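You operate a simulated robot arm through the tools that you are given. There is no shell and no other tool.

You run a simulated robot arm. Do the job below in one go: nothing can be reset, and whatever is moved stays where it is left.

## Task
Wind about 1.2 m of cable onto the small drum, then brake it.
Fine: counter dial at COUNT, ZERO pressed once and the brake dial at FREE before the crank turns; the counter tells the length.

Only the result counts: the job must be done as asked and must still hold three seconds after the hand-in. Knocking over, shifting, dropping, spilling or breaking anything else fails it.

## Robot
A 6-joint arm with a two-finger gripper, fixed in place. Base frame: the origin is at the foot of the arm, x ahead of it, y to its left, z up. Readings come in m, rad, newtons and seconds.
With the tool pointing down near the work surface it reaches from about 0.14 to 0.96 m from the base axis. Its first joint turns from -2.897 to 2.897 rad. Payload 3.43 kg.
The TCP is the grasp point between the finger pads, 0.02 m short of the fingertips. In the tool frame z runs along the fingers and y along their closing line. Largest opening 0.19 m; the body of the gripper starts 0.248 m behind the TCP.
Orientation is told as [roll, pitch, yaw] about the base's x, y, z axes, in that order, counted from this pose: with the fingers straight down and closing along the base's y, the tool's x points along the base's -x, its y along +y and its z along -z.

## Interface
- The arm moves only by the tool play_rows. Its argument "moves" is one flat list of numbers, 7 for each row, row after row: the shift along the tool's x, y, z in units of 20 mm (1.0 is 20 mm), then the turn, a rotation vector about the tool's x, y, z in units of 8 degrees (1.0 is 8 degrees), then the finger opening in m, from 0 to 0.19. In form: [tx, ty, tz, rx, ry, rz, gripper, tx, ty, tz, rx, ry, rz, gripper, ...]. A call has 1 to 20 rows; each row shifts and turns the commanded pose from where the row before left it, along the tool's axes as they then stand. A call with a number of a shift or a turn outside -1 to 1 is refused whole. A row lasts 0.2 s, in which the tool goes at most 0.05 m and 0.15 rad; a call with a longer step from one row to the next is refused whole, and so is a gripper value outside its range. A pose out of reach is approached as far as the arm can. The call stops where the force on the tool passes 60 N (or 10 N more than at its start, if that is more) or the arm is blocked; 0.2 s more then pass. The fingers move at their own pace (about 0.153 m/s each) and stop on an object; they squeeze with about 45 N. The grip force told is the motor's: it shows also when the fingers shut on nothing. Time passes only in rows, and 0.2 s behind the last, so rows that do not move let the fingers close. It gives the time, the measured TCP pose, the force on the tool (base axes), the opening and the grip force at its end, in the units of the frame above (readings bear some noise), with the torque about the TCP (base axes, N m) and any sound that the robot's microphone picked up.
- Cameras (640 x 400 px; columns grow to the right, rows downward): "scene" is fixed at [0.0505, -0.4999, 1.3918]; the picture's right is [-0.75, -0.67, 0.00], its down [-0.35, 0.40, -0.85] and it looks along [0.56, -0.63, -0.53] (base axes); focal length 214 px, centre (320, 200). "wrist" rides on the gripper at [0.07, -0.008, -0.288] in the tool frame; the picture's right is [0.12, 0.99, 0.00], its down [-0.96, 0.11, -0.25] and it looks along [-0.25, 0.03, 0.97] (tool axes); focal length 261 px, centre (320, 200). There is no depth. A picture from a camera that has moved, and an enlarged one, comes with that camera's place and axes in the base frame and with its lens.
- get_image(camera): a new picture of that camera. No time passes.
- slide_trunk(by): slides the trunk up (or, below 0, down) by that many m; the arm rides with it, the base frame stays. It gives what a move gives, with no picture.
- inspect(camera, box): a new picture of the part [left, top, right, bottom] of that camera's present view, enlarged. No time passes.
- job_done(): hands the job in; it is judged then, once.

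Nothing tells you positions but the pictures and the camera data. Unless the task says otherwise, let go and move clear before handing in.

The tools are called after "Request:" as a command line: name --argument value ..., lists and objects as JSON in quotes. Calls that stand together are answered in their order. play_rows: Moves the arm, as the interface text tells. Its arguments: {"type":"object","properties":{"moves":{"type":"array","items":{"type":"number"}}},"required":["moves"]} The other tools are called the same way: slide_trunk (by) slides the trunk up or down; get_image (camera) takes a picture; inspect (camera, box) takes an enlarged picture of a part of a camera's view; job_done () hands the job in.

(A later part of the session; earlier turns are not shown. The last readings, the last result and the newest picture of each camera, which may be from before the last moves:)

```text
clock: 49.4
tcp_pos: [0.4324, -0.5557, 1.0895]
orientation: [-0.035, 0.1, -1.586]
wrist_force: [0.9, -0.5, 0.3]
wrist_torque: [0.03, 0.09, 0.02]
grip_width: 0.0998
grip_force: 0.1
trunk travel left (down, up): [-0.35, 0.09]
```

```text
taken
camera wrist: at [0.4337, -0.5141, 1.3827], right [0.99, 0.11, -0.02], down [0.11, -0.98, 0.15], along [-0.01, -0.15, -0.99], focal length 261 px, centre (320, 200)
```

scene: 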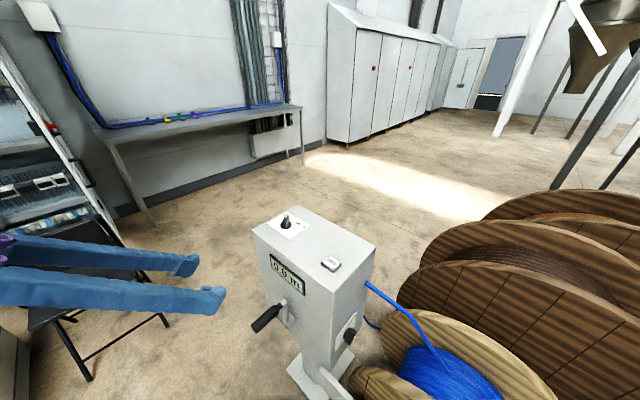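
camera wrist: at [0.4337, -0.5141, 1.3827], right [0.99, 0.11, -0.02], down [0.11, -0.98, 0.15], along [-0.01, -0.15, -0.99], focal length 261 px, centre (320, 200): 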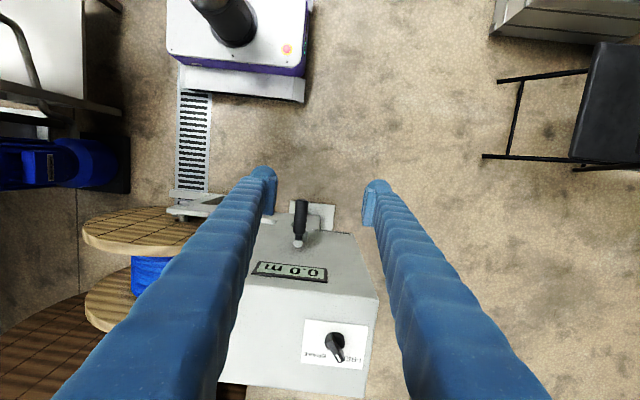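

Request:
play_rows --moves '[0, 0, 0, -0.25, -0.716, -0.11, 0.1, 0, 0, 0, 0, 0, 0, 0.1]'

Request:
play_rows --moves '[-0.3865, -0.217, 0.9, 0, 0, 0, 0.1, -0.3865, -0.217, 0.9, 0, 0, 0, 0.1, -0.3865, -0.217, 0.9, 0, 0, 0, 0.1, -0.3865, -0.217, 0.9, 0, 0, 0, 0.1, -0.3865, -0.217, 0.9, 0, 0, 0, 0.1, -0.3865, -0.217, 0.9, 0, 0, 0, 0.1, -0.3865, -0.217, 0.9, 0, 0, 0, 0.1, -0.3865, -0.217, 0.9, 0, 0, 0, 0.1, -0.3865, -0.217, 0.9, 0, 0, 0, 0.1, -0.3865, -0.217, 0.9, 0, 0, 0, 0.1]'

Request:
get_image --camera "wrist"

Request:
get_image --camera "scene"

```text
clock: 50.0
tcp_pos: [0.4327, -0.5552, 1.0896]
orientation: [0.002, -0.004, -1.569]
wrist_force: [0.3, -0.3, 0.4]
wrist_torque: [0.0, 0.06, 0.0]
grip_width: 0.0998
grip_force: 0.0
trunk travel left (down, up): [-0.35, 0.09]
```

```text
clock: 52.2
tcp_pos: [0.3895, -0.6333, 0.9107]
orientation: [0.001, -0.003, -1.569]
wrist_force: [-0.9, -0.6, 0.2]
wrist_torque: [-0.01, 0.01, 0.01]
grip_width: 0.0999
grip_force: 0.1
trunk travel left (down, up): [-0.35, 0.09]
```

```text
taken
camera wrist: at [0.3802, -0.562, 1.1976], right [0.99, 0.12, 0.0], down [0.12, -0.96, 0.25], along [0.03, -0.25, -0.97], focal length 261 px, centre (320, 200)
```

wrist: 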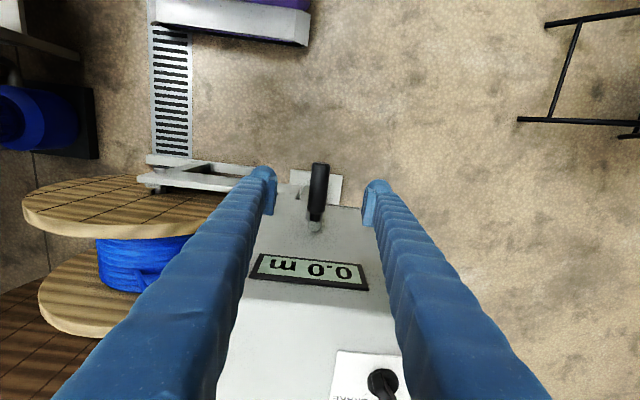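

```text
taken
```

scene: 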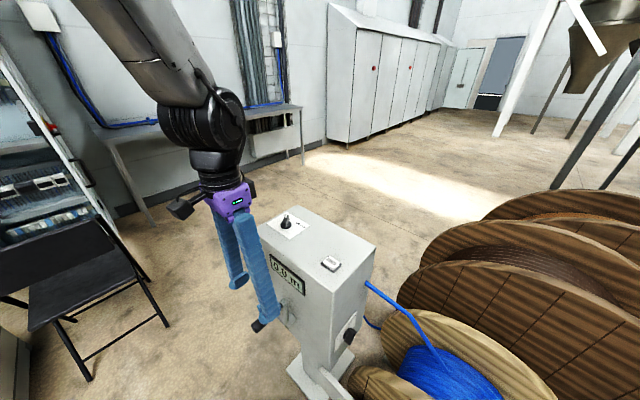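

The handle sits between the fingers and the counter shows 0.0 m in the wrist view. I'll descend and close gently on the handle.

Request:
play_rows --moves '[0, 0, 0.9, 0, 0, 0, 0.1, 0, 0, 0.9, 0, 0, 0, 0.1, 0, 0, 0.9, 0, 0, 0, 0.1, 0, 0, 0.9, 0, 0, 0, 0.1, 0, 0, 0.9, 0, 0, 0, 0.1, 0, 0, 0.9, 0, 0, 0, 0.1, 0, 0, 0.9, 0, 0, 0, 0.1]'

Request:
get_image --camera "wrist"

Request:
inspect --camera "scene" --box '[200, 200, 350, 360]'

```text
clock: 53.8
tcp_pos: [0.3908, -0.6346, 0.7845]
orientation: [0.002, -0.003, -1.569]
wrist_force: [0.6, 0.1, -0.1]
wrist_torque: [0.06, 0.03, -0.04]
grip_width: 0.1001
grip_force: 0.1
trunk travel left (down, up): [-0.35, 0.09]
```

```text
taken
camera wrist: at [0.3805, -0.5625, 1.0717], right [0.99, 0.12, 0.0], down [0.12, -0.96, 0.25], along [0.03, -0.25, -0.97], focal length 261 px, centre (320, 200)
```

wrist: 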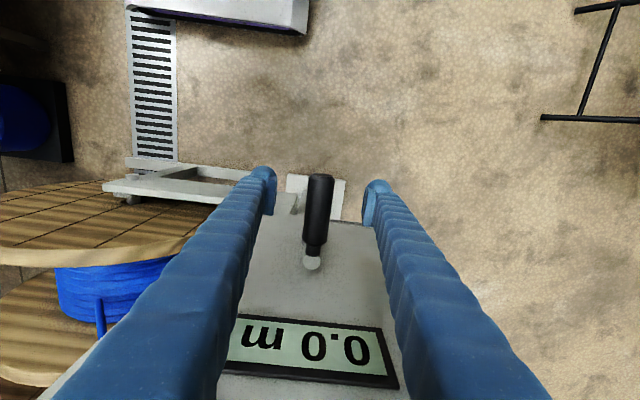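

```text
2.50 times, centred on (275, 280) of scene
camera zoom: at [0.0505, -0.4999, 1.3918], right [-0.75, -0.67, 0.0], down [-0.35, 0.4, -0.85], along [0.56, -0.63, -0.53], focal length 536 px, centre (432, 0)
```

zoom: 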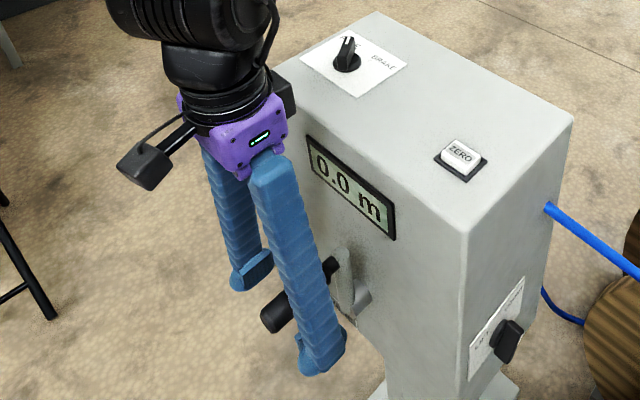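

Request:
play_rows --moves '[0, 0, 0.1, 0, 0, 0, 0.06, 0, 0, 0, 0, 0, 0, 0.02, 0, 0, 0, 0, 0, 0, 0.0, 0, 0, 0, 0, 0, 0, 0.0]'

Request:
get_image --camera "wrist"

```text
clock: 54.8
tcp_pos: [0.3906, -0.6338, 0.7818]
orientation: [0.0, -0.004, -1.571]
wrist_force: [-1.6, -1.8, -4.4]
wrist_torque: [-0.11, -0.04, -0.85]
grip_width: 0.0262
grip_force: 45.2
trunk travel left (down, up): [-0.35, 0.09]
```

```text
taken
camera wrist: at [0.3802, -0.5623, 1.0696], right [0.99, 0.12, 0.0], down [0.12, -0.96, 0.25], along [0.03, -0.25, -0.97], focal length 261 px, centre (320, 200)
```

wrist: 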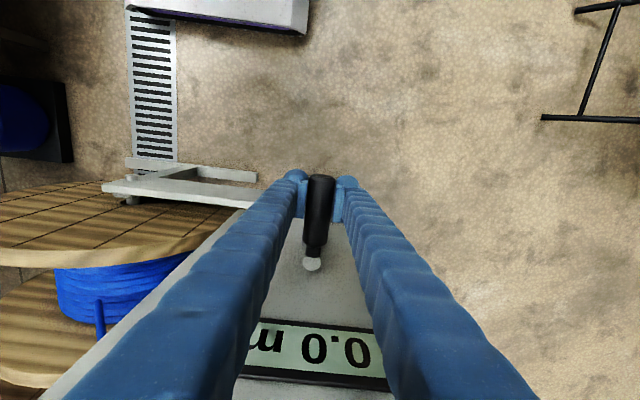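

The handle is gripped. The cable runs over the top of the drum from the box side, so winding on should be clockwise as seen from the crank side, with the handle going from the top toward −x. I'll turn about 32° and check the counter and the forces.

Request:
play_rows --moves '[0, -0.821, 0.0575, 0, 0, 0, 0, 0, -0.8055, 0.171, 0, 0, 0, 0, 0, -0.7735, 0.2815, 0, 0, 0, 0, 0, -0.7265, 0.3865, 0, 0, 0, 0]'

Request:
get_image --camera "wrist"

Request:
inspect --camera "scene" --box '[200, 200, 400, 360]'

```text
clock: 55.8
tcp_pos: [0.3241, -0.6347, 0.7609]
orientation: [-0.001, 0.003, -1.57]
wrist_force: [-4.8, -8.8, -36.9]
wrist_torque: [0.47, -0.33, -0.69]
grip_width: 0.0269
grip_force: 45.1
trunk travel left (down, up): [-0.35, 0.09]
```

```text
taken
camera wrist: at [0.3147, -0.5641, 1.048], right [0.99, 0.12, 0.0], down [0.12, -0.96, 0.25], along [0.03, -0.24, -0.97], focal length 261 px, centre (320, 200)
```

wrist: 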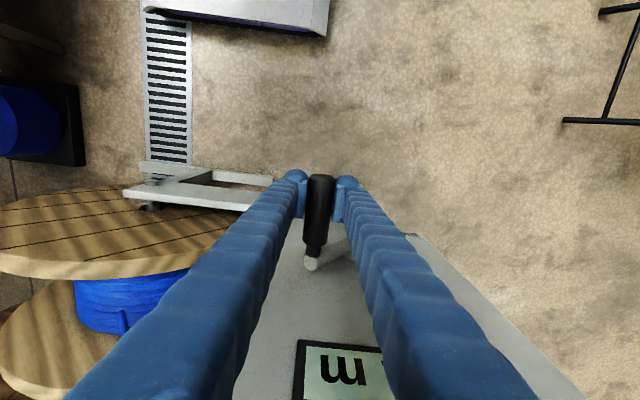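

```text
2.50 times, centred on (300, 280) of scene
camera zoom: at [0.0505, -0.4999, 1.3918], right [-0.75, -0.67, 0.0], down [-0.35, 0.4, -0.85], along [0.56, -0.63, -0.53], focal length 536 px, centre (370, 0)
```

zoom: 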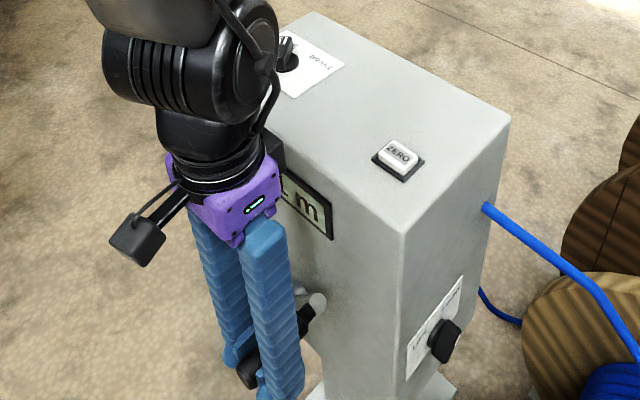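

Request:
play_rows --moves '[0, 0, 0, 0, 0, 0, 0, 0, 0, 0, 0, 0, 0, 0]'

Request:
inspect --camera "wrist" --box '[250, 150, 390, 290]'

```text
clock: 56.4
tcp_pos: [0.3281, -0.6332, 0.7633]
orientation: [0.0, -0.004, -1.57]
wrist_force: [14.2, 2.7, -17.2]
wrist_torque: [0.12, -0.46, -0.8]
grip_width: 0.0265
grip_force: 44.8
trunk travel left (down, up): [-0.35, 0.09]
```

```text
2.86 times, centred on (320, 220) of wrist
camera zoom: at [0.3191, -0.5626, 1.051], right [0.99, 0.12, 0.0], down [0.12, -0.96, 0.25], along [0.03, -0.25, -0.97], focal length 745 px, centre (320, 143)
```

zoom: 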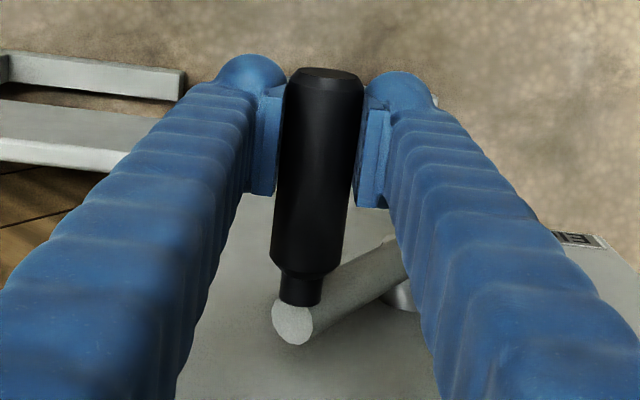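

Turning works; the inward pull says the true circle is centred near (0.394, 0.666) with radius 0.116. I'll continue along that corrected circle to about 66°.

Request:
play_rows --moves '[0, -0.586, 0.63, 0, 0, 0, 0, 0, -0.562, 0.582, 0, 0, 0, 0, 0, -0.4755, 0.6545, 0, 0, 0, 0, 0, -0.38, 0.7145, 0, 0, 0, 0, 0, 0, 0, 0, 0, 0, 0]'

Request:
get_image --camera "wrist"

Request:
get_image --camera "scene"

```text
clock: 57.6
tcp_pos: [0.2891, -0.6345, 0.714]
orientation: [0.002, -0.005, -1.567]
wrist_force: [20.9, 2.7, -1.4]
wrist_torque: [0.6, 0.31, -0.5]
grip_width: 0.0263
grip_force: 45.1
trunk travel left (down, up): [-0.35, 0.09]
```

```text
taken
camera wrist: at [0.2794, -0.5624, 1.0002], right [0.99, 0.12, 0.0], down [0.12, -0.96, 0.25], along [0.03, -0.25, -0.97], focal length 261 px, centre (320, 200)
```

wrist: 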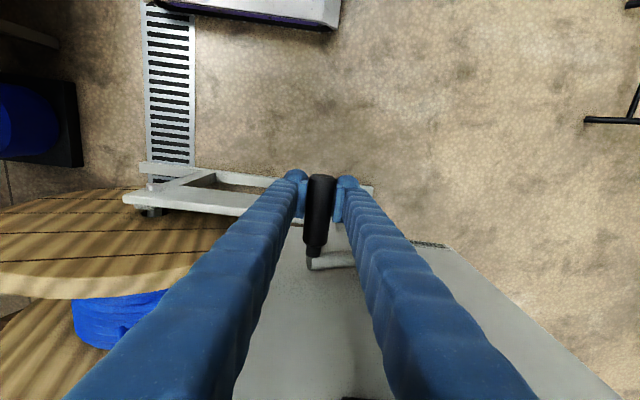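

```text
taken
```

scene: 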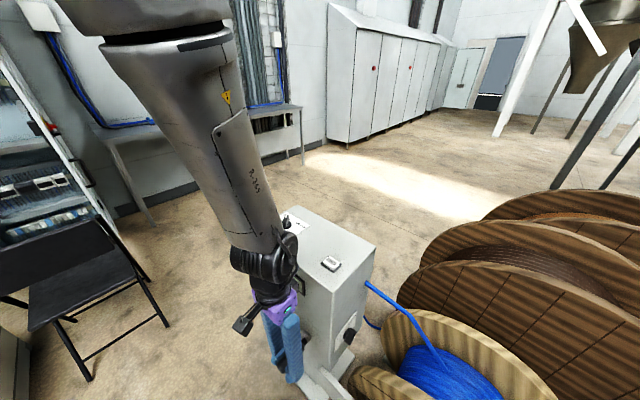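

Request:
play_rows --moves '[0, -0.2005, 0.7615, 0, 0, 0, 0, 0, -0.168, 0.7915, 0, 0, 0, 0, 0, -0.0565, 0.807, 0, 0, 0, 0, 0, 0.0565, 0.807, 0, 0, 0, 0, 0, 0.168, 0.7915, 0, 0, 0, 0, 0, 0, 0, 0, 0, 0, 0]'

Request:
get_image --camera "wrist"

Request:
inspect --camera "scene" --box '[220, 200, 400, 400]'

```text
clock: 58.7
tcp_pos: [0.285, -0.636, 0.6445]
orientation: [0.001, -0.004, -1.566]
wrist_force: [17.7, 3.4, -12.1]
wrist_torque: [0.34, 0.51, -0.48]
grip_width: 0.0263
grip_force: 45.0
trunk travel left (down, up): [-0.35, 0.09]
stopped in row 5: the force on the tool passed its limit at 62 N (the readings are from after the stop); the commanded pose is now the measured one
```

```text
taken
camera wrist: at [0.2756, -0.5636, 0.9315], right [0.99, 0.12, 0.0], down [0.12, -0.96, 0.25], along [0.03, -0.25, -0.97], focal length 261 px, centre (320, 200)
```

wrist: 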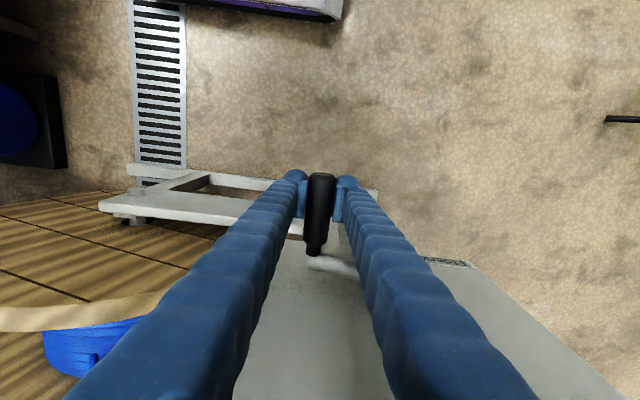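

```text
2.00 times, centred on (310, 300) of scene
camera zoom: at [0.0505, -0.4999, 1.3918], right [-0.75, -0.67, 0.0], down [-0.35, 0.4, -0.85], along [0.56, -0.63, -0.53], focal length 429 px, centre (340, 0)
```

zoom: 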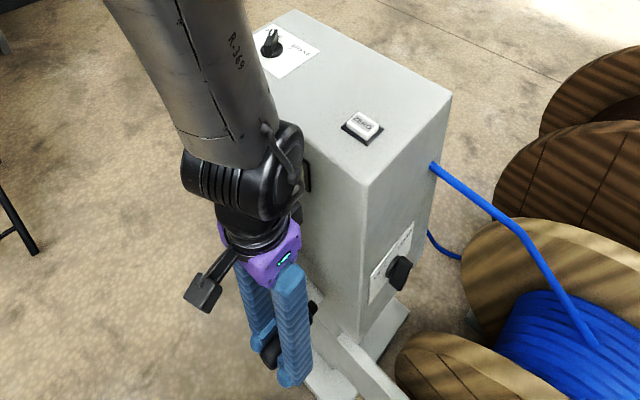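

Request:
play_rows --moves '[0, 0, 0, 0, 0, 0, 0, 0, 0, 0, 0, 0, 0, 0, 0, 0, 0, 0, 0, 0, 0]'

Request:
inspect --camera "wrist" --box '[250, 150, 390, 290]'

Request:
inspect --camera "scene" --box '[250, 270, 330, 370]'

```text
clock: 59.5
tcp_pos: [0.2846, -0.6355, 0.6464]
orientation: [0.003, -0.007, -1.566]
wrist_force: [32.6, 13.0, 10.7]
wrist_torque: [0.38, -0.15, -0.56]
grip_width: 0.026
grip_force: 44.7
trunk travel left (down, up): [-0.35, 0.09]
```

```text
2.86 times, centred on (320, 220) of wrist
camera zoom: at [0.2749, -0.5632, 0.9332], right [0.99, 0.12, 0.0], down [0.12, -0.96, 0.26], along [0.03, -0.25, -0.97], focal length 745 px, centre (320, 143)
```

zoom: 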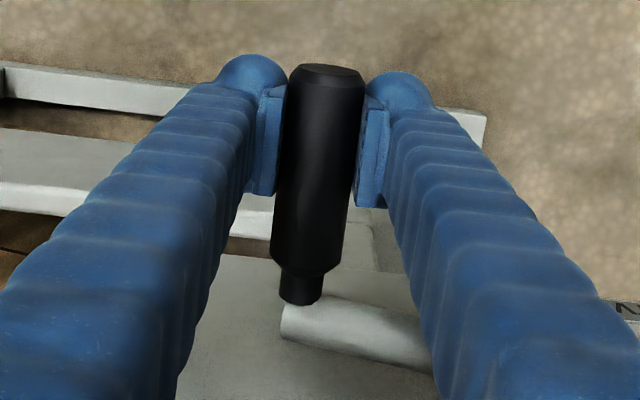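

```text
4.00 times, centred on (290, 320) of scene
camera zoom: at [0.0505, -0.4999, 1.3918], right [-0.75, -0.67, 0.0], down [-0.35, 0.4, -0.85], along [0.56, -0.63, -0.53], focal length 858 px, centre (440, -280)
```

zoom: 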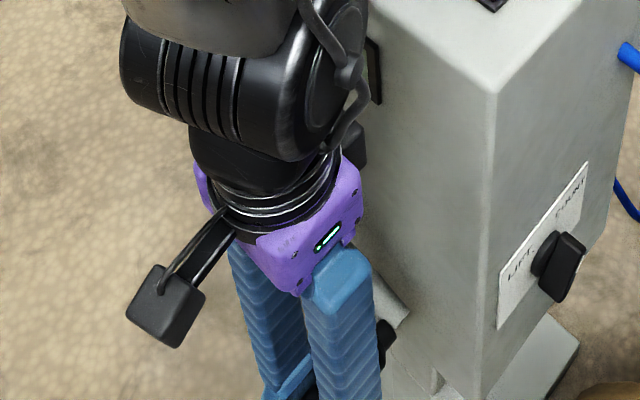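

Residual force shows the circle is a little smaller than I assumed, nearer centre (0.390, 0.676) and radius 0.106. I'll relax the arm onto that circle and read the force.

Request:
play_rows --moves '[0, 0.13, -0.03, 0, 0, 0, 0, 0, 0, 0, 0, 0, 0, 0, 0, 0, 0, 0, 0, 0, 0]'

```text
clock: 60.3
tcp_pos: [0.2841, -0.6356, 0.6464]
orientation: [0.002, -0.005, -1.567]
wrist_force: [5.0, 6.3, 0.2]
wrist_torque: [-0.32, 0.03, -0.41]
grip_width: 0.0257
grip_force: 45.1
trunk travel left (down, up): [-0.35, 0.09]
```

The measured points fit a circle centred at (0.390, 0.673) with radius 0.109, and the force is now small. I'll continue more slowly, about 5° per row.

Request:
play_rows --moves '[0, 0.08, 0.25, 0, 0, 0, 0, 0, 0.147, 0.42, 0, 0, 0, 0, 0, 0.2, 0.43, 0, 0, 0, 0, 0, 0.248, 0.4055, 0, 0, 0, 0, 0, 0.283, 0.3825, 0, 0, 0, 0, 0, 0.315, 0.356, 0, 0, 0, 0, 0, 0.345, 0.327, 0, 0, 0, 0, 0, 0.2, 0.17, 0, 0, 0, 0]'

Request:
get_image --camera "scene"

Request:
get_image --camera "wrist"

```text
clock: 62.1
tcp_pos: [0.3223, -0.635, 0.5911]
orientation: [0.002, -0.003, -1.567]
wrist_force: [-26.5, 3.9, -32.8]
wrist_torque: [0.15, -0.09, -0.89]
grip_width: 0.0263
grip_force: 44.4
trunk travel left (down, up): [-0.35, 0.09]
```

```text
taken
```

scene: 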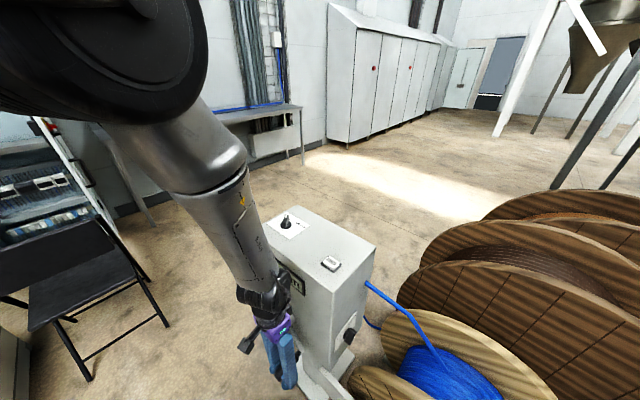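

```text
taken
camera wrist: at [0.3127, -0.5635, 0.8773], right [0.99, 0.12, 0.0], down [0.12, -0.96, 0.25], along [0.03, -0.25, -0.97], focal length 261 px, centre (320, 200)
```

wrist: 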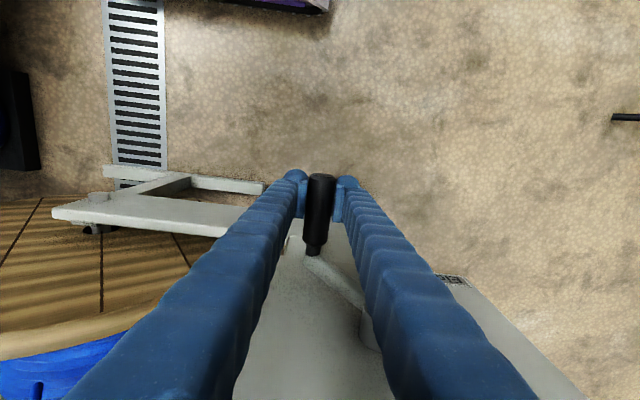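

Request:
play_rows --moves '[0, 0, 0, 0, 0, 0, 0, 0, 0, 0, 0, 0, 0, 0, 0, 0, 0, 0, 0, 0, 0]'

Request:
inspect --camera "scene" --box '[230, 230, 330, 400]'

```text
clock: 62.9
tcp_pos: [0.322, -0.6354, 0.591]
orientation: [0.003, -0.003, -1.567]
wrist_force: [-19.0, 15.0, -31.4]
wrist_torque: [0.41, 0.04, -0.99]
grip_width: 0.0267
grip_force: 45.3
trunk travel left (down, up): [-0.35, 0.09]
```

```text
2.35 times, centred on (280, 315) of scene
camera zoom: at [0.0505, -0.4999, 1.3918], right [-0.75, -0.67, 0.0], down [-0.35, 0.4, -0.85], along [0.56, -0.63, -0.53], focal length 505 px, centre (414, -71)
```

zoom: 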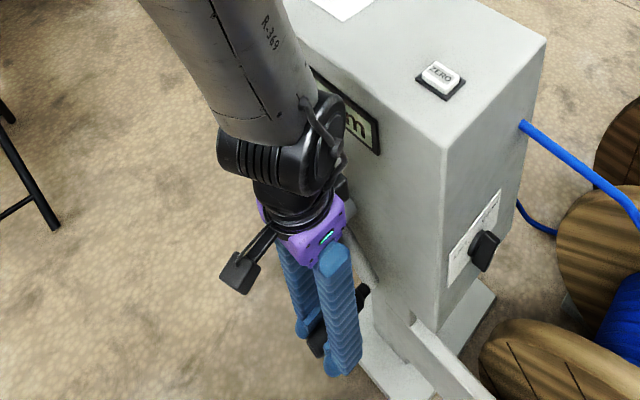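

Request:
play_rows --moves '[0, 0.267, 0.3745, 0, 0, 0, 0, 0, 0.398, 0.2635, 0, 0, 0, 0, 0, 0.42, 0.228, 0, 0, 0, 0, 0, 0.438, 0.1905, 0, 0, 0, 0, 0, 0.453, 0.1515, 0, 0, 0, 0, 0, 0.4645, 0.1115, 0, 0, 0, 0, 0, 0, 0, 0, 0, 0, 0]'

Request:
inspect --camera "scene" --box '[230, 230, 330, 400]'

```text
clock: 64.5
tcp_pos: [0.3746, -0.637, 0.5667]
orientation: [0.005, -0.012, -1.567]
wrist_force: [6.8, 5.3, -6.7]
wrist_torque: [-0.52, 0.49, -0.57]
grip_width: 0.0262
grip_force: 45.1
trunk travel left (down, up): [-0.35, 0.09]
```

```text
2.35 times, centred on (280, 315) of scene
camera zoom: at [0.0505, -0.4999, 1.3918], right [-0.75, -0.67, 0.0], down [-0.35, 0.4, -0.85], along [0.56, -0.63, -0.53], focal length 505 px, centre (414, -71)
```

zoom: 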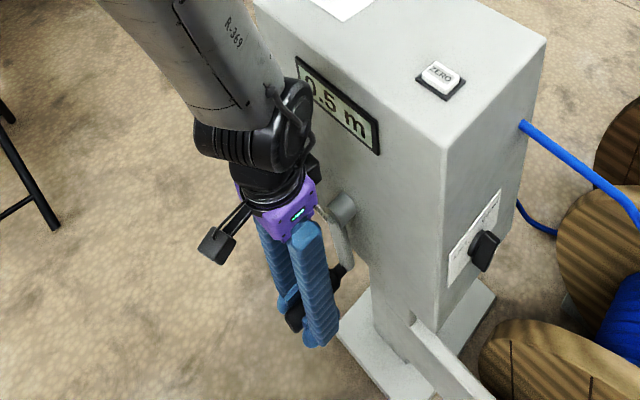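

The display now reads 0.5 m after roughly half a turn, so the direction is right and one turn is about 1.05 m. I'll continue round the bottom.

Request:
play_rows --moves '[0, 0.472, 0.0705, 0, 0, 0, 0, 0, 0.477, 0.029, 0, 0, 0, 0, 0, 0.4775, -0.0125, 0, 0, 0, 0, 0, 0.4745, -0.054, 0, 0, 0, 0, 0, 0.468, -0.095, 0, 0, 0, 0, 0, 0.458, -0.136, 0, 0, 0, 0, 0, 0.4445, -0.175, 0, 0, 0, 0, 0, 0.4275, -0.213, 0, 0, 0, 0, 0, 0, 0, 0, 0, 0, 0]'

Request:
inspect --camera "scene" --box '[210, 230, 330, 400]'

```text
clock: 66.5
tcp_pos: [0.445, -0.6359, 0.5774]
orientation: [0.004, -0.008, -1.568]
wrist_force: [3.6, -0.5, 0.4]
wrist_torque: [-0.59, 0.53, -0.43]
grip_width: 0.026
grip_force: 45.5
trunk travel left (down, up): [-0.35, 0.09]
```

```text
2.35 times, centred on (270, 315) of scene
camera zoom: at [0.0505, -0.4999, 1.3918], right [-0.75, -0.67, 0.0], down [-0.35, 0.4, -0.85], along [0.56, -0.63, -0.53], focal length 505 px, centre (438, -71)
```

zoom: 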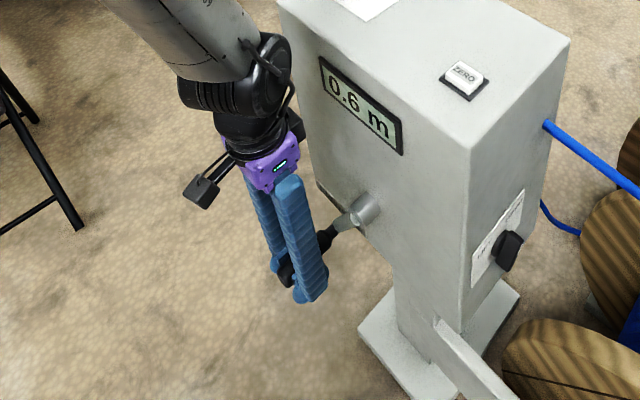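

Request:
play_rows --moves '[0, 0.407, -0.2495, 0, 0, 0, 0, 0, 0.384, -0.284, 0, 0, 0, 0, 0, 0.358, -0.3165, 0, 0, 0, 0, 0, 0.3285, -0.3465, 0, 0, 0, 0, 0, 0.2975, -0.374, 0, 0, 0, 0, 0, 0.2635, -0.398, 0, 0, 0, 0, 0, 0.228, -0.42, 0, 0, 0, 0, 0, 0, 0, 0, 0, 0, 0]'

Request:
inspect --camera "scene" --box '[210, 230, 330, 400]'

```text
clock: 68.3
tcp_pos: [0.4908, -0.636, 0.6276]
orientation: [0.002, -0.005, -1.567]
wrist_force: [-13.8, 2.1, 10.2]
wrist_torque: [-0.44, 0.35, -0.52]
grip_width: 0.0258
grip_force: 44.8
trunk travel left (down, up): [-0.35, 0.09]
```

```text
2.35 times, centred on (270, 315) of scene
camera zoom: at [0.0505, -0.4999, 1.3918], right [-0.75, -0.67, 0.0], down [-0.35, 0.4, -0.85], along [0.56, -0.63, -0.53], focal length 505 px, centre (438, -71)
```

zoom: 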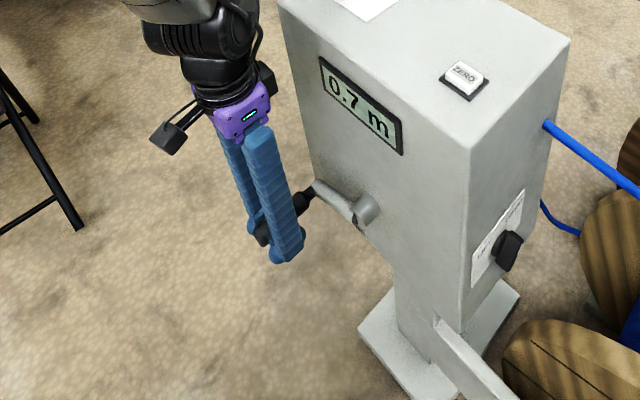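

Request:
play_rows --moves '[0, 0.1435, -0.456, 0, 0, 0, 0, 0, 0.1505, -0.4485, 0, 0, 0, 0, 0, 0.1105, -0.4605, 0, 0, 0, 0, 0, 0.07, -0.468, 0, 0, 0, 0, 0, 0.0285, -0.4725, 0, 0, 0, 0, 0, -0.012, -0.473, 0, 0, 0, 0, 0, -0.054, -0.47, 0, 0, 0, 0, 0, -0.094, -0.464, 0, 0, 0, 0, 0, 0, 0, 0, 0, 0, 0]'

Request:
inspect --camera "scene" --box '[210, 230, 330, 400]'

```text
clock: 70.2
tcp_pos: [0.4928, -0.6343, 0.6995]
orientation: [-0.002, -0.002, -1.566]
wrist_force: [-19.2, -11.7, -0.1]
wrist_torque: [-0.7, 0.25, -0.36]
grip_width: 0.0261
grip_force: 45.1
trunk travel left (down, up): [-0.35, 0.09]
stopped in row 9: the force on the tool passed its limit at 63 N (the readings are from after the stop); the commanded pose is now the measured one
```

```text
2.35 times, centred on (270, 315) of scene
camera zoom: at [0.0505, -0.4999, 1.3918], right [-0.75, -0.67, 0.0], down [-0.35, 0.4, -0.85], along [0.56, -0.63, -0.53], focal length 505 px, centre (438, -71)
```

zoom: 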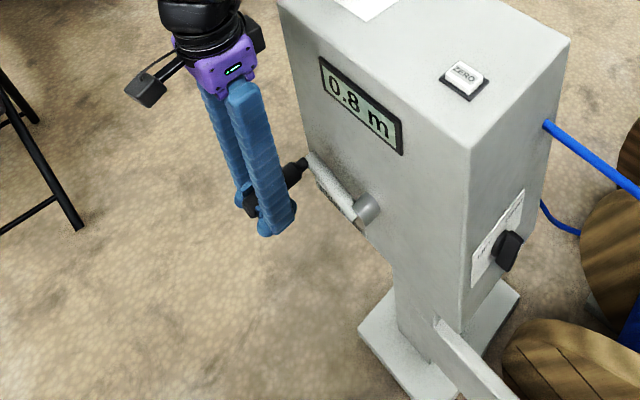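

Reading 0.8 m. The force limit tripped because my circle was slightly wide on this side, so I'm correcting to centre x 0.388 and radius 0.107 and continuing upward slowly.

Request:
play_rows --moves '[0, -0.2155, -0.3105, 0, 0, 0, 0, 0, -0.1705, -0.4325, 0, 0, 0, 0, 0, -0.2075, -0.416, 0, 0, 0, 0, 0, -0.2425, -0.3965, 0, 0, 0, 0, 0, -0.277, -0.374, 0, 0, 0, 0, 0, -0.308, -0.348, 0, 0, 0, 0, 0, 0, 0, 0, 0, 0, 0]'

Request:
inspect --camera "scene" --box '[210, 230, 330, 400]'

```text
clock: 71.8
tcp_pos: [0.468, -0.6333, 0.744]
orientation: [0.0, -0.005, -1.568]
wrist_force: [16.7, -8.7, 16.0]
wrist_torque: [0.16, 0.25, -0.55]
grip_width: 0.0259
grip_force: 44.7
trunk travel left (down, up): [-0.35, 0.09]
```

```text
2.35 times, centred on (270, 315) of scene
camera zoom: at [0.0505, -0.4999, 1.3918], right [-0.75, -0.67, 0.0], down [-0.35, 0.4, -0.85], along [0.56, -0.63, -0.53], focal length 505 px, centre (438, -71)
```

zoom: 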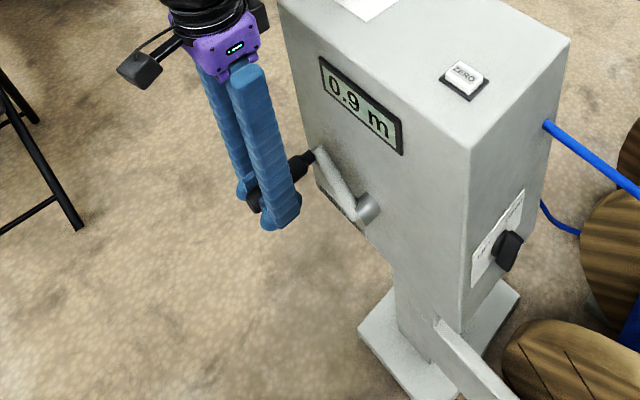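

Request:
play_rows --moves '[0, -0.2515, -0.448, 0, 0, 0, 0, 0, -0.3685, -0.293, 0, 0, 0, 0, 0, -0.393, -0.26, 0, 0, 0, 0, 0, -0.414, -0.225, 0, 0, 0, 0, 0, -0.432, -0.188, 0, 0, 0, 0, 0, -0.4465, -0.1495, 0, 0, 0, 0, 0, -0.458, -0.11, 0, 0, 0, 0, 0, 0, 0, 0, 0, 0, 0]'

Request:
inspect --camera "scene" --box '[210, 230, 330, 400]'

```text
clock: 73.6
tcp_pos: [0.4104, -0.6315, 0.7763]
orientation: [-0.002, 0.001, -1.567]
wrist_force: [-6.9, -7.6, 1.6]
wrist_torque: [-0.22, 0.39, -0.32]
grip_width: 0.0258
grip_force: 45.2
trunk travel left (down, up): [-0.35, 0.09]
```

```text
2.35 times, centred on (270, 315) of scene
camera zoom: at [0.0505, -0.4999, 1.3918], right [-0.75, -0.67, 0.0], down [-0.35, 0.4, -0.85], along [0.56, -0.63, -0.53], focal length 505 px, centre (438, -71)
```

zoom: 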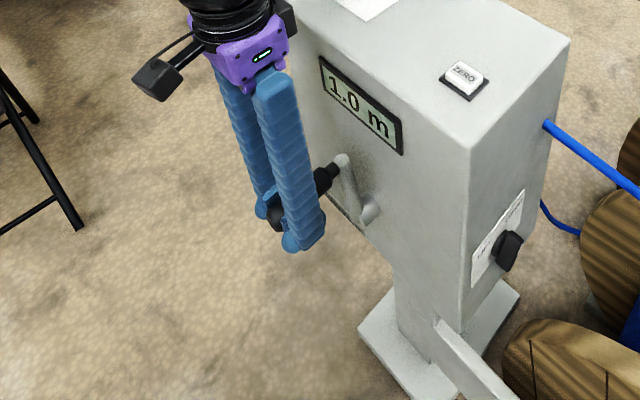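

Reading 1.0 m near 349°. I'll go on in shorter bursts and watch for the change to 1.1.

Request:
play_rows --moves '[0, -0.466, -0.0695, 0, 0, 0, 0, 0, -0.4705, -0.0285, 0, 0, 0, 0, 0, 0, 0, 0, 0, 0, 0]'

Request:
inspect --camera "scene" --box '[230, 230, 330, 330]'

```text
clock: 74.4
tcp_pos: [0.392, -0.633, 0.7802]
orientation: [-0.001, 0.0, -1.569]
wrist_force: [1.5, 2.8, 1.3]
wrist_torque: [0.21, 0.62, -0.29]
grip_width: 0.0258
grip_force: 45.1
trunk travel left (down, up): [-0.35, 0.09]
```

```text
4.00 times, centred on (280, 280) of scene
camera zoom: at [0.0505, -0.4999, 1.3918], right [-0.75, -0.67, 0.0], down [-0.35, 0.4, -0.85], along [0.56, -0.63, -0.53], focal length 858 px, centre (480, -120)
```

zoom: 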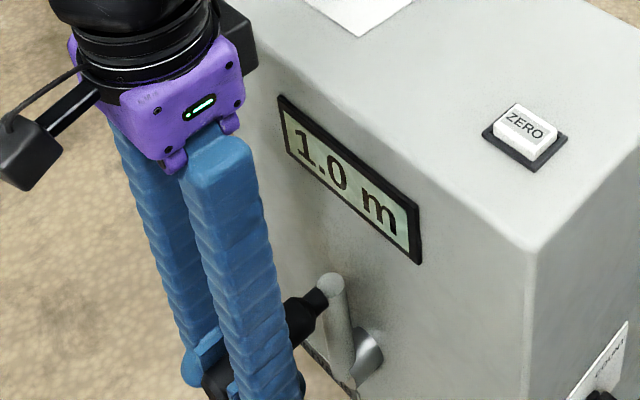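

Request:
play_rows --moves '[0, -0.4705, 0.012, 0, 0, 0, 0, 0, -0.468, 0.0535, 0, 0, 0, 0, 0, 0, 0, 0, 0, 0, 0]'

Request:
inspect --camera "scene" --box '[230, 230, 330, 330]'

Request:
get_image --camera "wrist"

```text
clock: 75.2
tcp_pos: [0.3746, -0.6322, 0.7784]
orientation: [-0.001, -0.002, -1.567]
wrist_force: [1.2, 5.1, -0.6]
wrist_torque: [0.1, 0.58, -0.32]
grip_width: 0.0264
grip_force: 45.6
trunk travel left (down, up): [-0.35, 0.09]
```

```text
4.00 times, centred on (280, 280) of scene
camera zoom: at [0.0505, -0.4999, 1.3918], right [-0.75, -0.67, 0.0], down [-0.35, 0.4, -0.85], along [0.56, -0.63, -0.53], focal length 858 px, centre (480, -120)
```

zoom: 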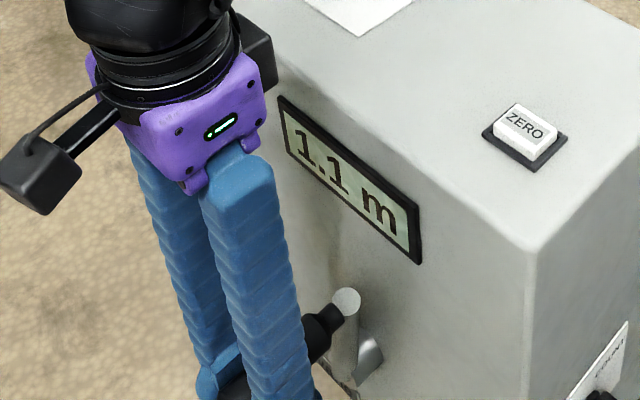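

```text
taken
camera wrist: at [0.3656, -0.5615, 1.0654], right [0.99, 0.12, 0.0], down [0.12, -0.96, 0.25], along [0.03, -0.25, -0.97], focal length 261 px, centre (320, 200)
```

wrist: 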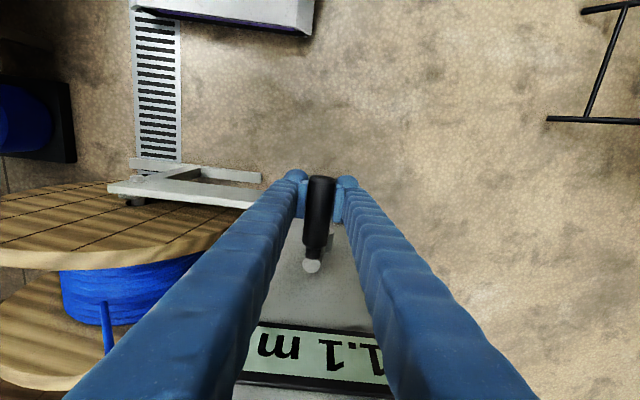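

The counter has just turned to 1.1 m at about 364°, so 1.2 m should come at roughly 412–416°. I'll continue there in two bursts.

Request:
play_rows --moves '[0, -0.462, 0.094, 0, 0, 0, 0, 0, -0.4515, 0.1335, 0, 0, 0, 0, 0, -0.4385, 0.173, 0, 0, 0, 0, 0, -0.4215, 0.21, 0, 0, 0, 0, 0, -0.4015, 0.246, 0, 0, 0, 0, 0, 0, 0, 0, 0, 0, 0]'

Request:
inspect --camera "scene" --box '[230, 230, 330, 330]'

Request:
inspect --camera "wrist" --box '[220, 250, 420, 400]'

```text
clock: 76.6
tcp_pos: [0.329, -0.6323, 0.7609]
orientation: [0.0, 0.0, -1.568]
wrist_force: [-5.3, -6.5, -2.6]
wrist_torque: [0.41, 0.45, -0.33]
grip_width: 0.0257
grip_force: 45.0
trunk travel left (down, up): [-0.35, 0.09]
```

```text
4.00 times, centred on (280, 280) of scene
camera zoom: at [0.0505, -0.4999, 1.3918], right [-0.75, -0.67, 0.0], down [-0.35, 0.4, -0.85], along [0.56, -0.63, -0.53], focal length 858 px, centre (480, -120)
```

zoom: 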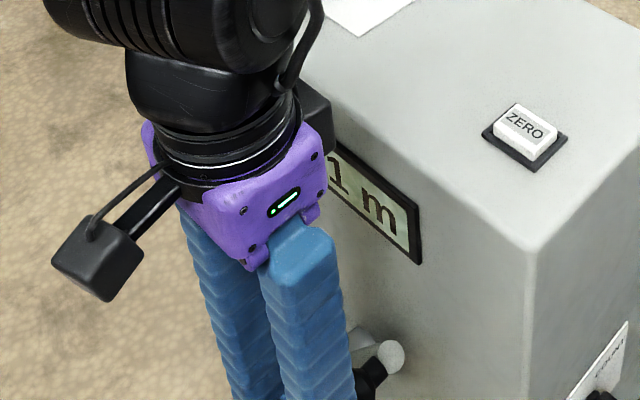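

```text
2.67 times, centred on (320, 325) of wrist
camera zoom: at [0.3205, -0.5624, 1.0477], right [0.99, 0.12, 0.0], down [0.12, -0.96, 0.25], along [0.03, -0.25, -0.97], focal length 695 px, centre (320, -133)
```

zoom: 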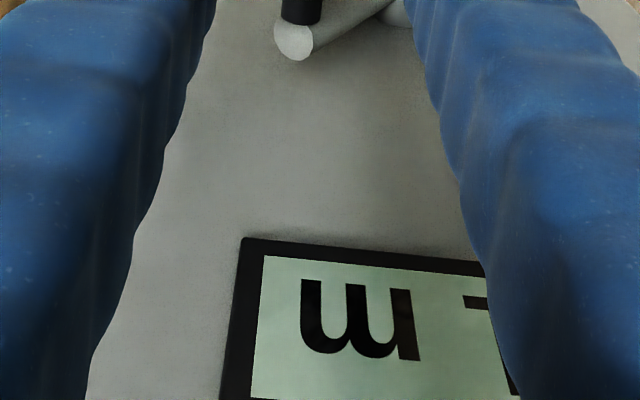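

Request:
play_rows --moves '[0, -0.379, 0.2805, 0, 0, 0, 0, 0, 0, 0, 0, 0, 0, 0]'

Request:
inspect --camera "scene" --box '[270, 250, 330, 310]'

Request:
inspect --camera "wrist" --box '[260, 310, 420, 400]'

```text
clock: 77.2
tcp_pos: [0.3219, -0.6339, 0.754]
orientation: [-0.001, -0.001, -1.567]
wrist_force: [-1.7, -3.8, -5.1]
wrist_torque: [0.55, 0.44, -0.34]
grip_width: 0.0258
grip_force: 44.9
trunk travel left (down, up): [-0.35, 0.09]
```

```text
6.67 times, centred on (300, 280) of scene
camera zoom: at [0.0505, -0.4999, 1.3918], right [-0.75, -0.67, 0.0], down [-0.35, 0.4, -0.85], along [0.56, -0.63, -0.53], focal length 1430 px, centre (453, -333)
```

zoom: 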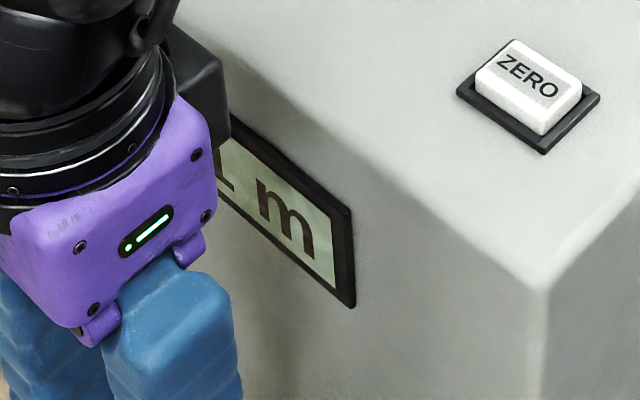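

```text
4.00 times, centred on (340, 355) of wrist
camera zoom: at [0.313, -0.5625, 1.042], right [0.99, 0.12, 0.0], down [0.12, -0.96, 0.25], along [0.03, -0.25, -0.97], focal length 1043 px, centre (240, -420)
```

zoom: 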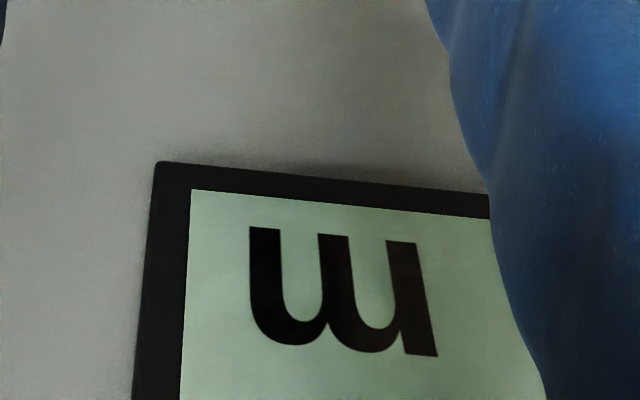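

Request:
play_rows --moves '[0, -0.3525, 0.312, 0, 0, 0, 0, 0, -0.3245, 0.342, 0, 0, 0, 0, 0, -0.2344, 0.2948, 0, 0, 0, 0, 0, 0, 0, 0, 0, 0, 0]'

Request:
inspect --camera "scene" --box '[240, 230, 340, 330]'

Request:
get_image --camera "wrist"

```text
clock: 78.2
tcp_pos: [0.303, -0.6333, 0.735]
orientation: [-0.002, -0.002, -1.568]
wrist_force: [-4.3, -0.3, -5.9]
wrist_torque: [-0.27, 0.21, -0.41]
grip_width: 0.0259
grip_force: 44.8
trunk travel left (down, up): [-0.35, 0.09]
```

```text
4.00 times, centred on (290, 280) of scene
camera zoom: at [0.0505, -0.4999, 1.3918], right [-0.75, -0.67, 0.0], down [-0.35, 0.4, -0.85], along [0.56, -0.63, -0.53], focal length 858 px, centre (440, -120)
```

zoom: 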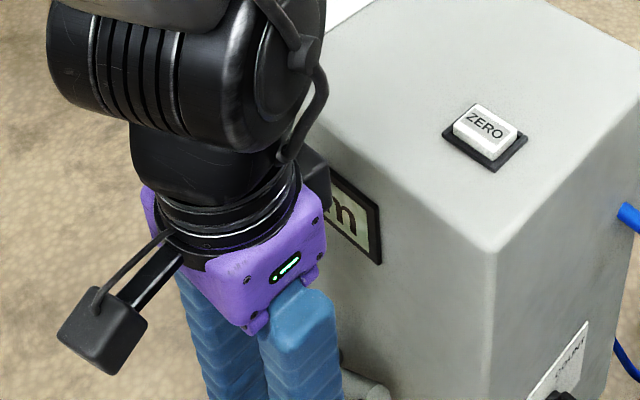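

```text
taken
camera wrist: at [0.2946, -0.5626, 1.0228], right [0.99, 0.12, 0.0], down [0.12, -0.96, 0.25], along [0.03, -0.25, -0.97], focal length 261 px, centre (320, 200)
```

wrist: 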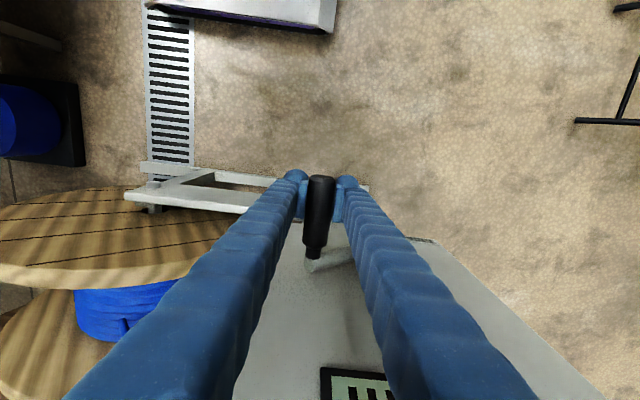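

The handle is now at about 412°, which should be close to 1.2 m. I'll open the fingers to let go, then lift clear and read the counter.

Request:
play_rows --moves '[0, 0, 0, 0, 0, 0, 0.04, 0, 0, 0, 0, 0, 0, 0.07, 0, 0, 0, 0, 0, 0, 0.1, 0, 0, 0, 0, 0, 0, 0.1]'

Request:
get_image --camera "wrist"

```text
clock: 79.2
tcp_pos: [0.3047, -0.6345, 0.7361]
orientation: [0.002, -0.003, -1.568]
wrist_force: [-0.3, 0.1, 0.2]
wrist_torque: [0.03, 0.02, -0.03]
grip_width: 0.0997
grip_force: 0.0
trunk travel left (down, up): [-0.35, 0.09]
```

```text
taken
camera wrist: at [0.2953, -0.5627, 1.0234], right [0.99, 0.12, 0.0], down [0.12, -0.96, 0.25], along [0.03, -0.25, -0.97], focal length 261 px, centre (320, 200)
```

wrist: 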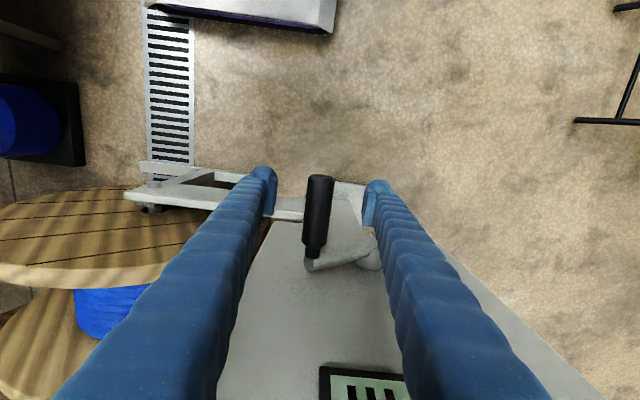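

Request:
play_rows --moves '[0, 0, -1, 0, 0, 0, 0.1, 0, 0, -1, 0, 0, 0, 0.1, 0, 0, -1, 0, 0, 0, 0.1, 0, 0, -1, 0, 0, 0, 0.1, 0, 0, -1, 0, 0, 0, 0.1, 0, 0, -1, 0, 0, 0, 0.1, 0, 0, -1, 0, 0, 0, 0.1, 0, 0, -1, 0, 0, 0, 0.1, 0, 0, -1, 0, 0, 0, 0.1, 0, 0, -1, 0, 0, 0, 0.1, 0, 0, -1, 0, 0, 0, 0.1, 0, 0, -1, 0, 0, 0, 0.1, 0, 0, -1, 0, 0, 0, 0.1, 0, 0, -1, 0, 0, 0, 0.1, 0, 0, -1, 0, 0, 0, 0.1, 0, 0, -1, 0, 0, 0, 0.1, 0, 0, -1, 0, 0, 0, 0.1]'

Request:
get_image --camera "wrist"

Request:
inspect --camera "scene" --box '[230, 230, 370, 370]'

```text
clock: 82.8
tcp_pos: [0.3052, -0.6333, 1.0771]
orientation: [-0.001, -0.003, -1.568]
wrist_force: [0.3, 0.0, 0.9]
wrist_torque: [-0.02, -0.02, 0.0]
grip_width: 0.0998
grip_force: 0.0
trunk travel left (down, up): [-0.35, 0.09]
```

```text
taken
camera wrist: at [0.296, -0.5618, 1.3644], right [0.99, 0.12, 0.0], down [0.12, -0.96, 0.25], along [0.03, -0.25, -0.97], focal length 261 px, centre (320, 200)
```

wrist: 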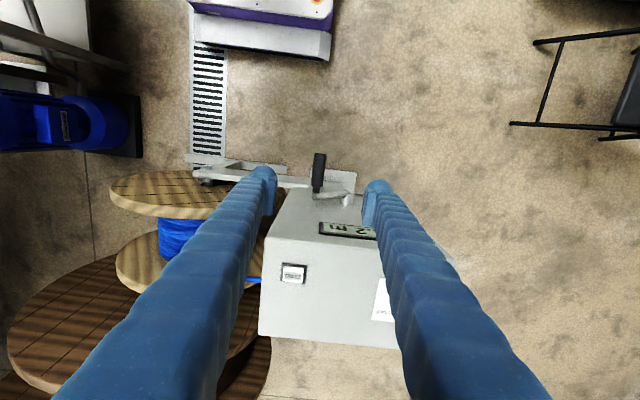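

```text
2.86 times, centred on (300, 300) of scene
camera zoom: at [0.0505, -0.4999, 1.3918], right [-0.75, -0.67, 0.0], down [-0.35, 0.4, -0.85], along [0.56, -0.63, -0.53], focal length 613 px, centre (377, -86)
```

zoom: 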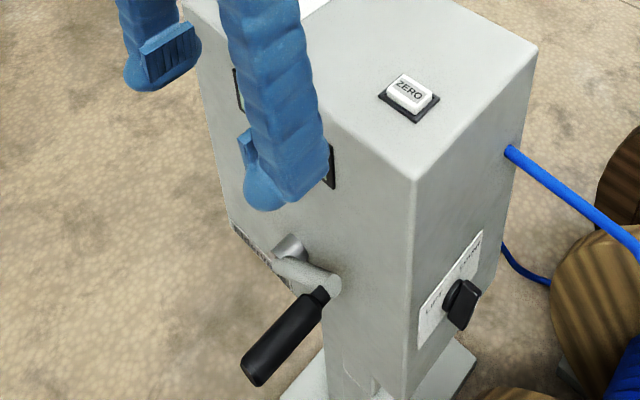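

The handle stays put after release and the wrist view shows “…2 m”. Next I'll rotate back to yaw 0, read the display clearly, and go to the brake dial.

Request:
play_rows --moves '[0, 0, 0, 0, 0, -0.9375, 0.1, 0, 0, 0, 0, 0, -0.9375, 0.1, 0, 0, 0, 0, 0, -0.9375, 0.1, 0, 0, 0, 0, 0, -0.9375, 0.1, 0, 0, 0, 0, 0, -0.9375, 0.1, 0, 0, 0, 0, 0, -0.9375, 0.1, 0, 0, 0, 0, 0, -0.9375, 0.1, 0, 0, 0, 0, 0, -0.9375, 0.1, 0, 0, 0, 0, 0, -0.9375, 0.1, 0, 0, 0, 0, 0, -0.9375, 0.1, 0, 0, 0, 0, 0, -0.9375, 0.1, 0, 0, 0, 0, 0, -0.9375, 0.1]'

Request:
play_rows --moves '[-0.875, -0.91, 0, 0, 0, 0, 0.1, -0.875, -0.91, 0, 0, 0, 0, 0.1, -0.875, -0.91, 0, 0, 0, 0, 0.1, -0.875, -0.91, 0, 0, 0, 0, 0.1, -0.875, -0.91, 0, 0, 0, 0, 0.1, -0.875, -0.91, 0, 0, 0, 0, 0.1]'

Request:
get_image --camera "wrist"

Request:
inspect --camera "scene" --box '[230, 190, 370, 350]'

```text
clock: 85.4
tcp_pos: [0.3035, -0.633, 1.0773]
orientation: [-0.005, 0.0, 0.005]
wrist_force: [0.0, 0.2, -0.4]
wrist_torque: [0.02, 0.01, 0.02]
grip_width: 0.0999
grip_force: 0.1
trunk travel left (down, up): [-0.35, 0.09]
```

```text
clock: 86.8
tcp_pos: [0.4098, -0.7417, 1.0764]
orientation: [-0.001, 0.002, 0.004]
wrist_force: [0.5, 0.1, 0.0]
wrist_torque: [0.01, 0.01, 0.0]
grip_width: 0.1
grip_force: 0.1
trunk travel left (down, up): [-0.35, 0.09]
```

```text
taken
camera wrist: at [0.3407, -0.7501, 1.3637], right [-0.12, 0.99, 0.0], down [0.96, 0.12, 0.25], along [0.24, 0.03, -0.97], focal length 261 px, centre (320, 200)
```

wrist: 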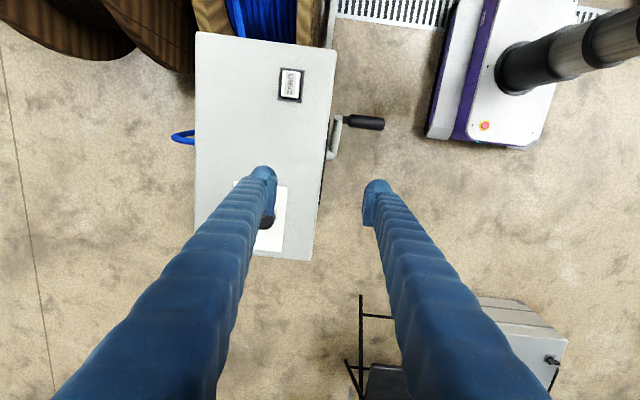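

```text
2.50 times, centred on (300, 270) of scene
camera zoom: at [0.0505, -0.4999, 1.3918], right [-0.75, -0.67, 0.0], down [-0.35, 0.4, -0.85], along [0.56, -0.63, -0.53], focal length 536 px, centre (370, 25)
```

zoom: 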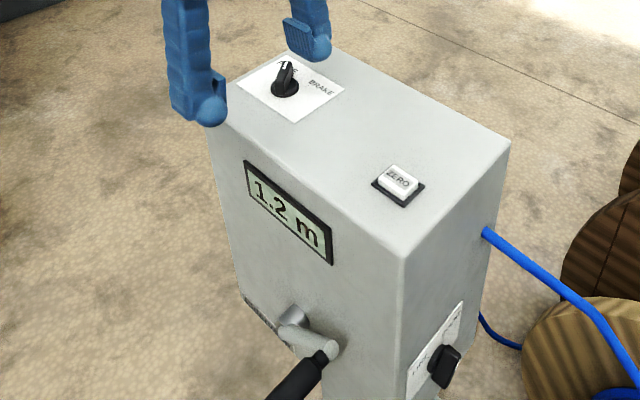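

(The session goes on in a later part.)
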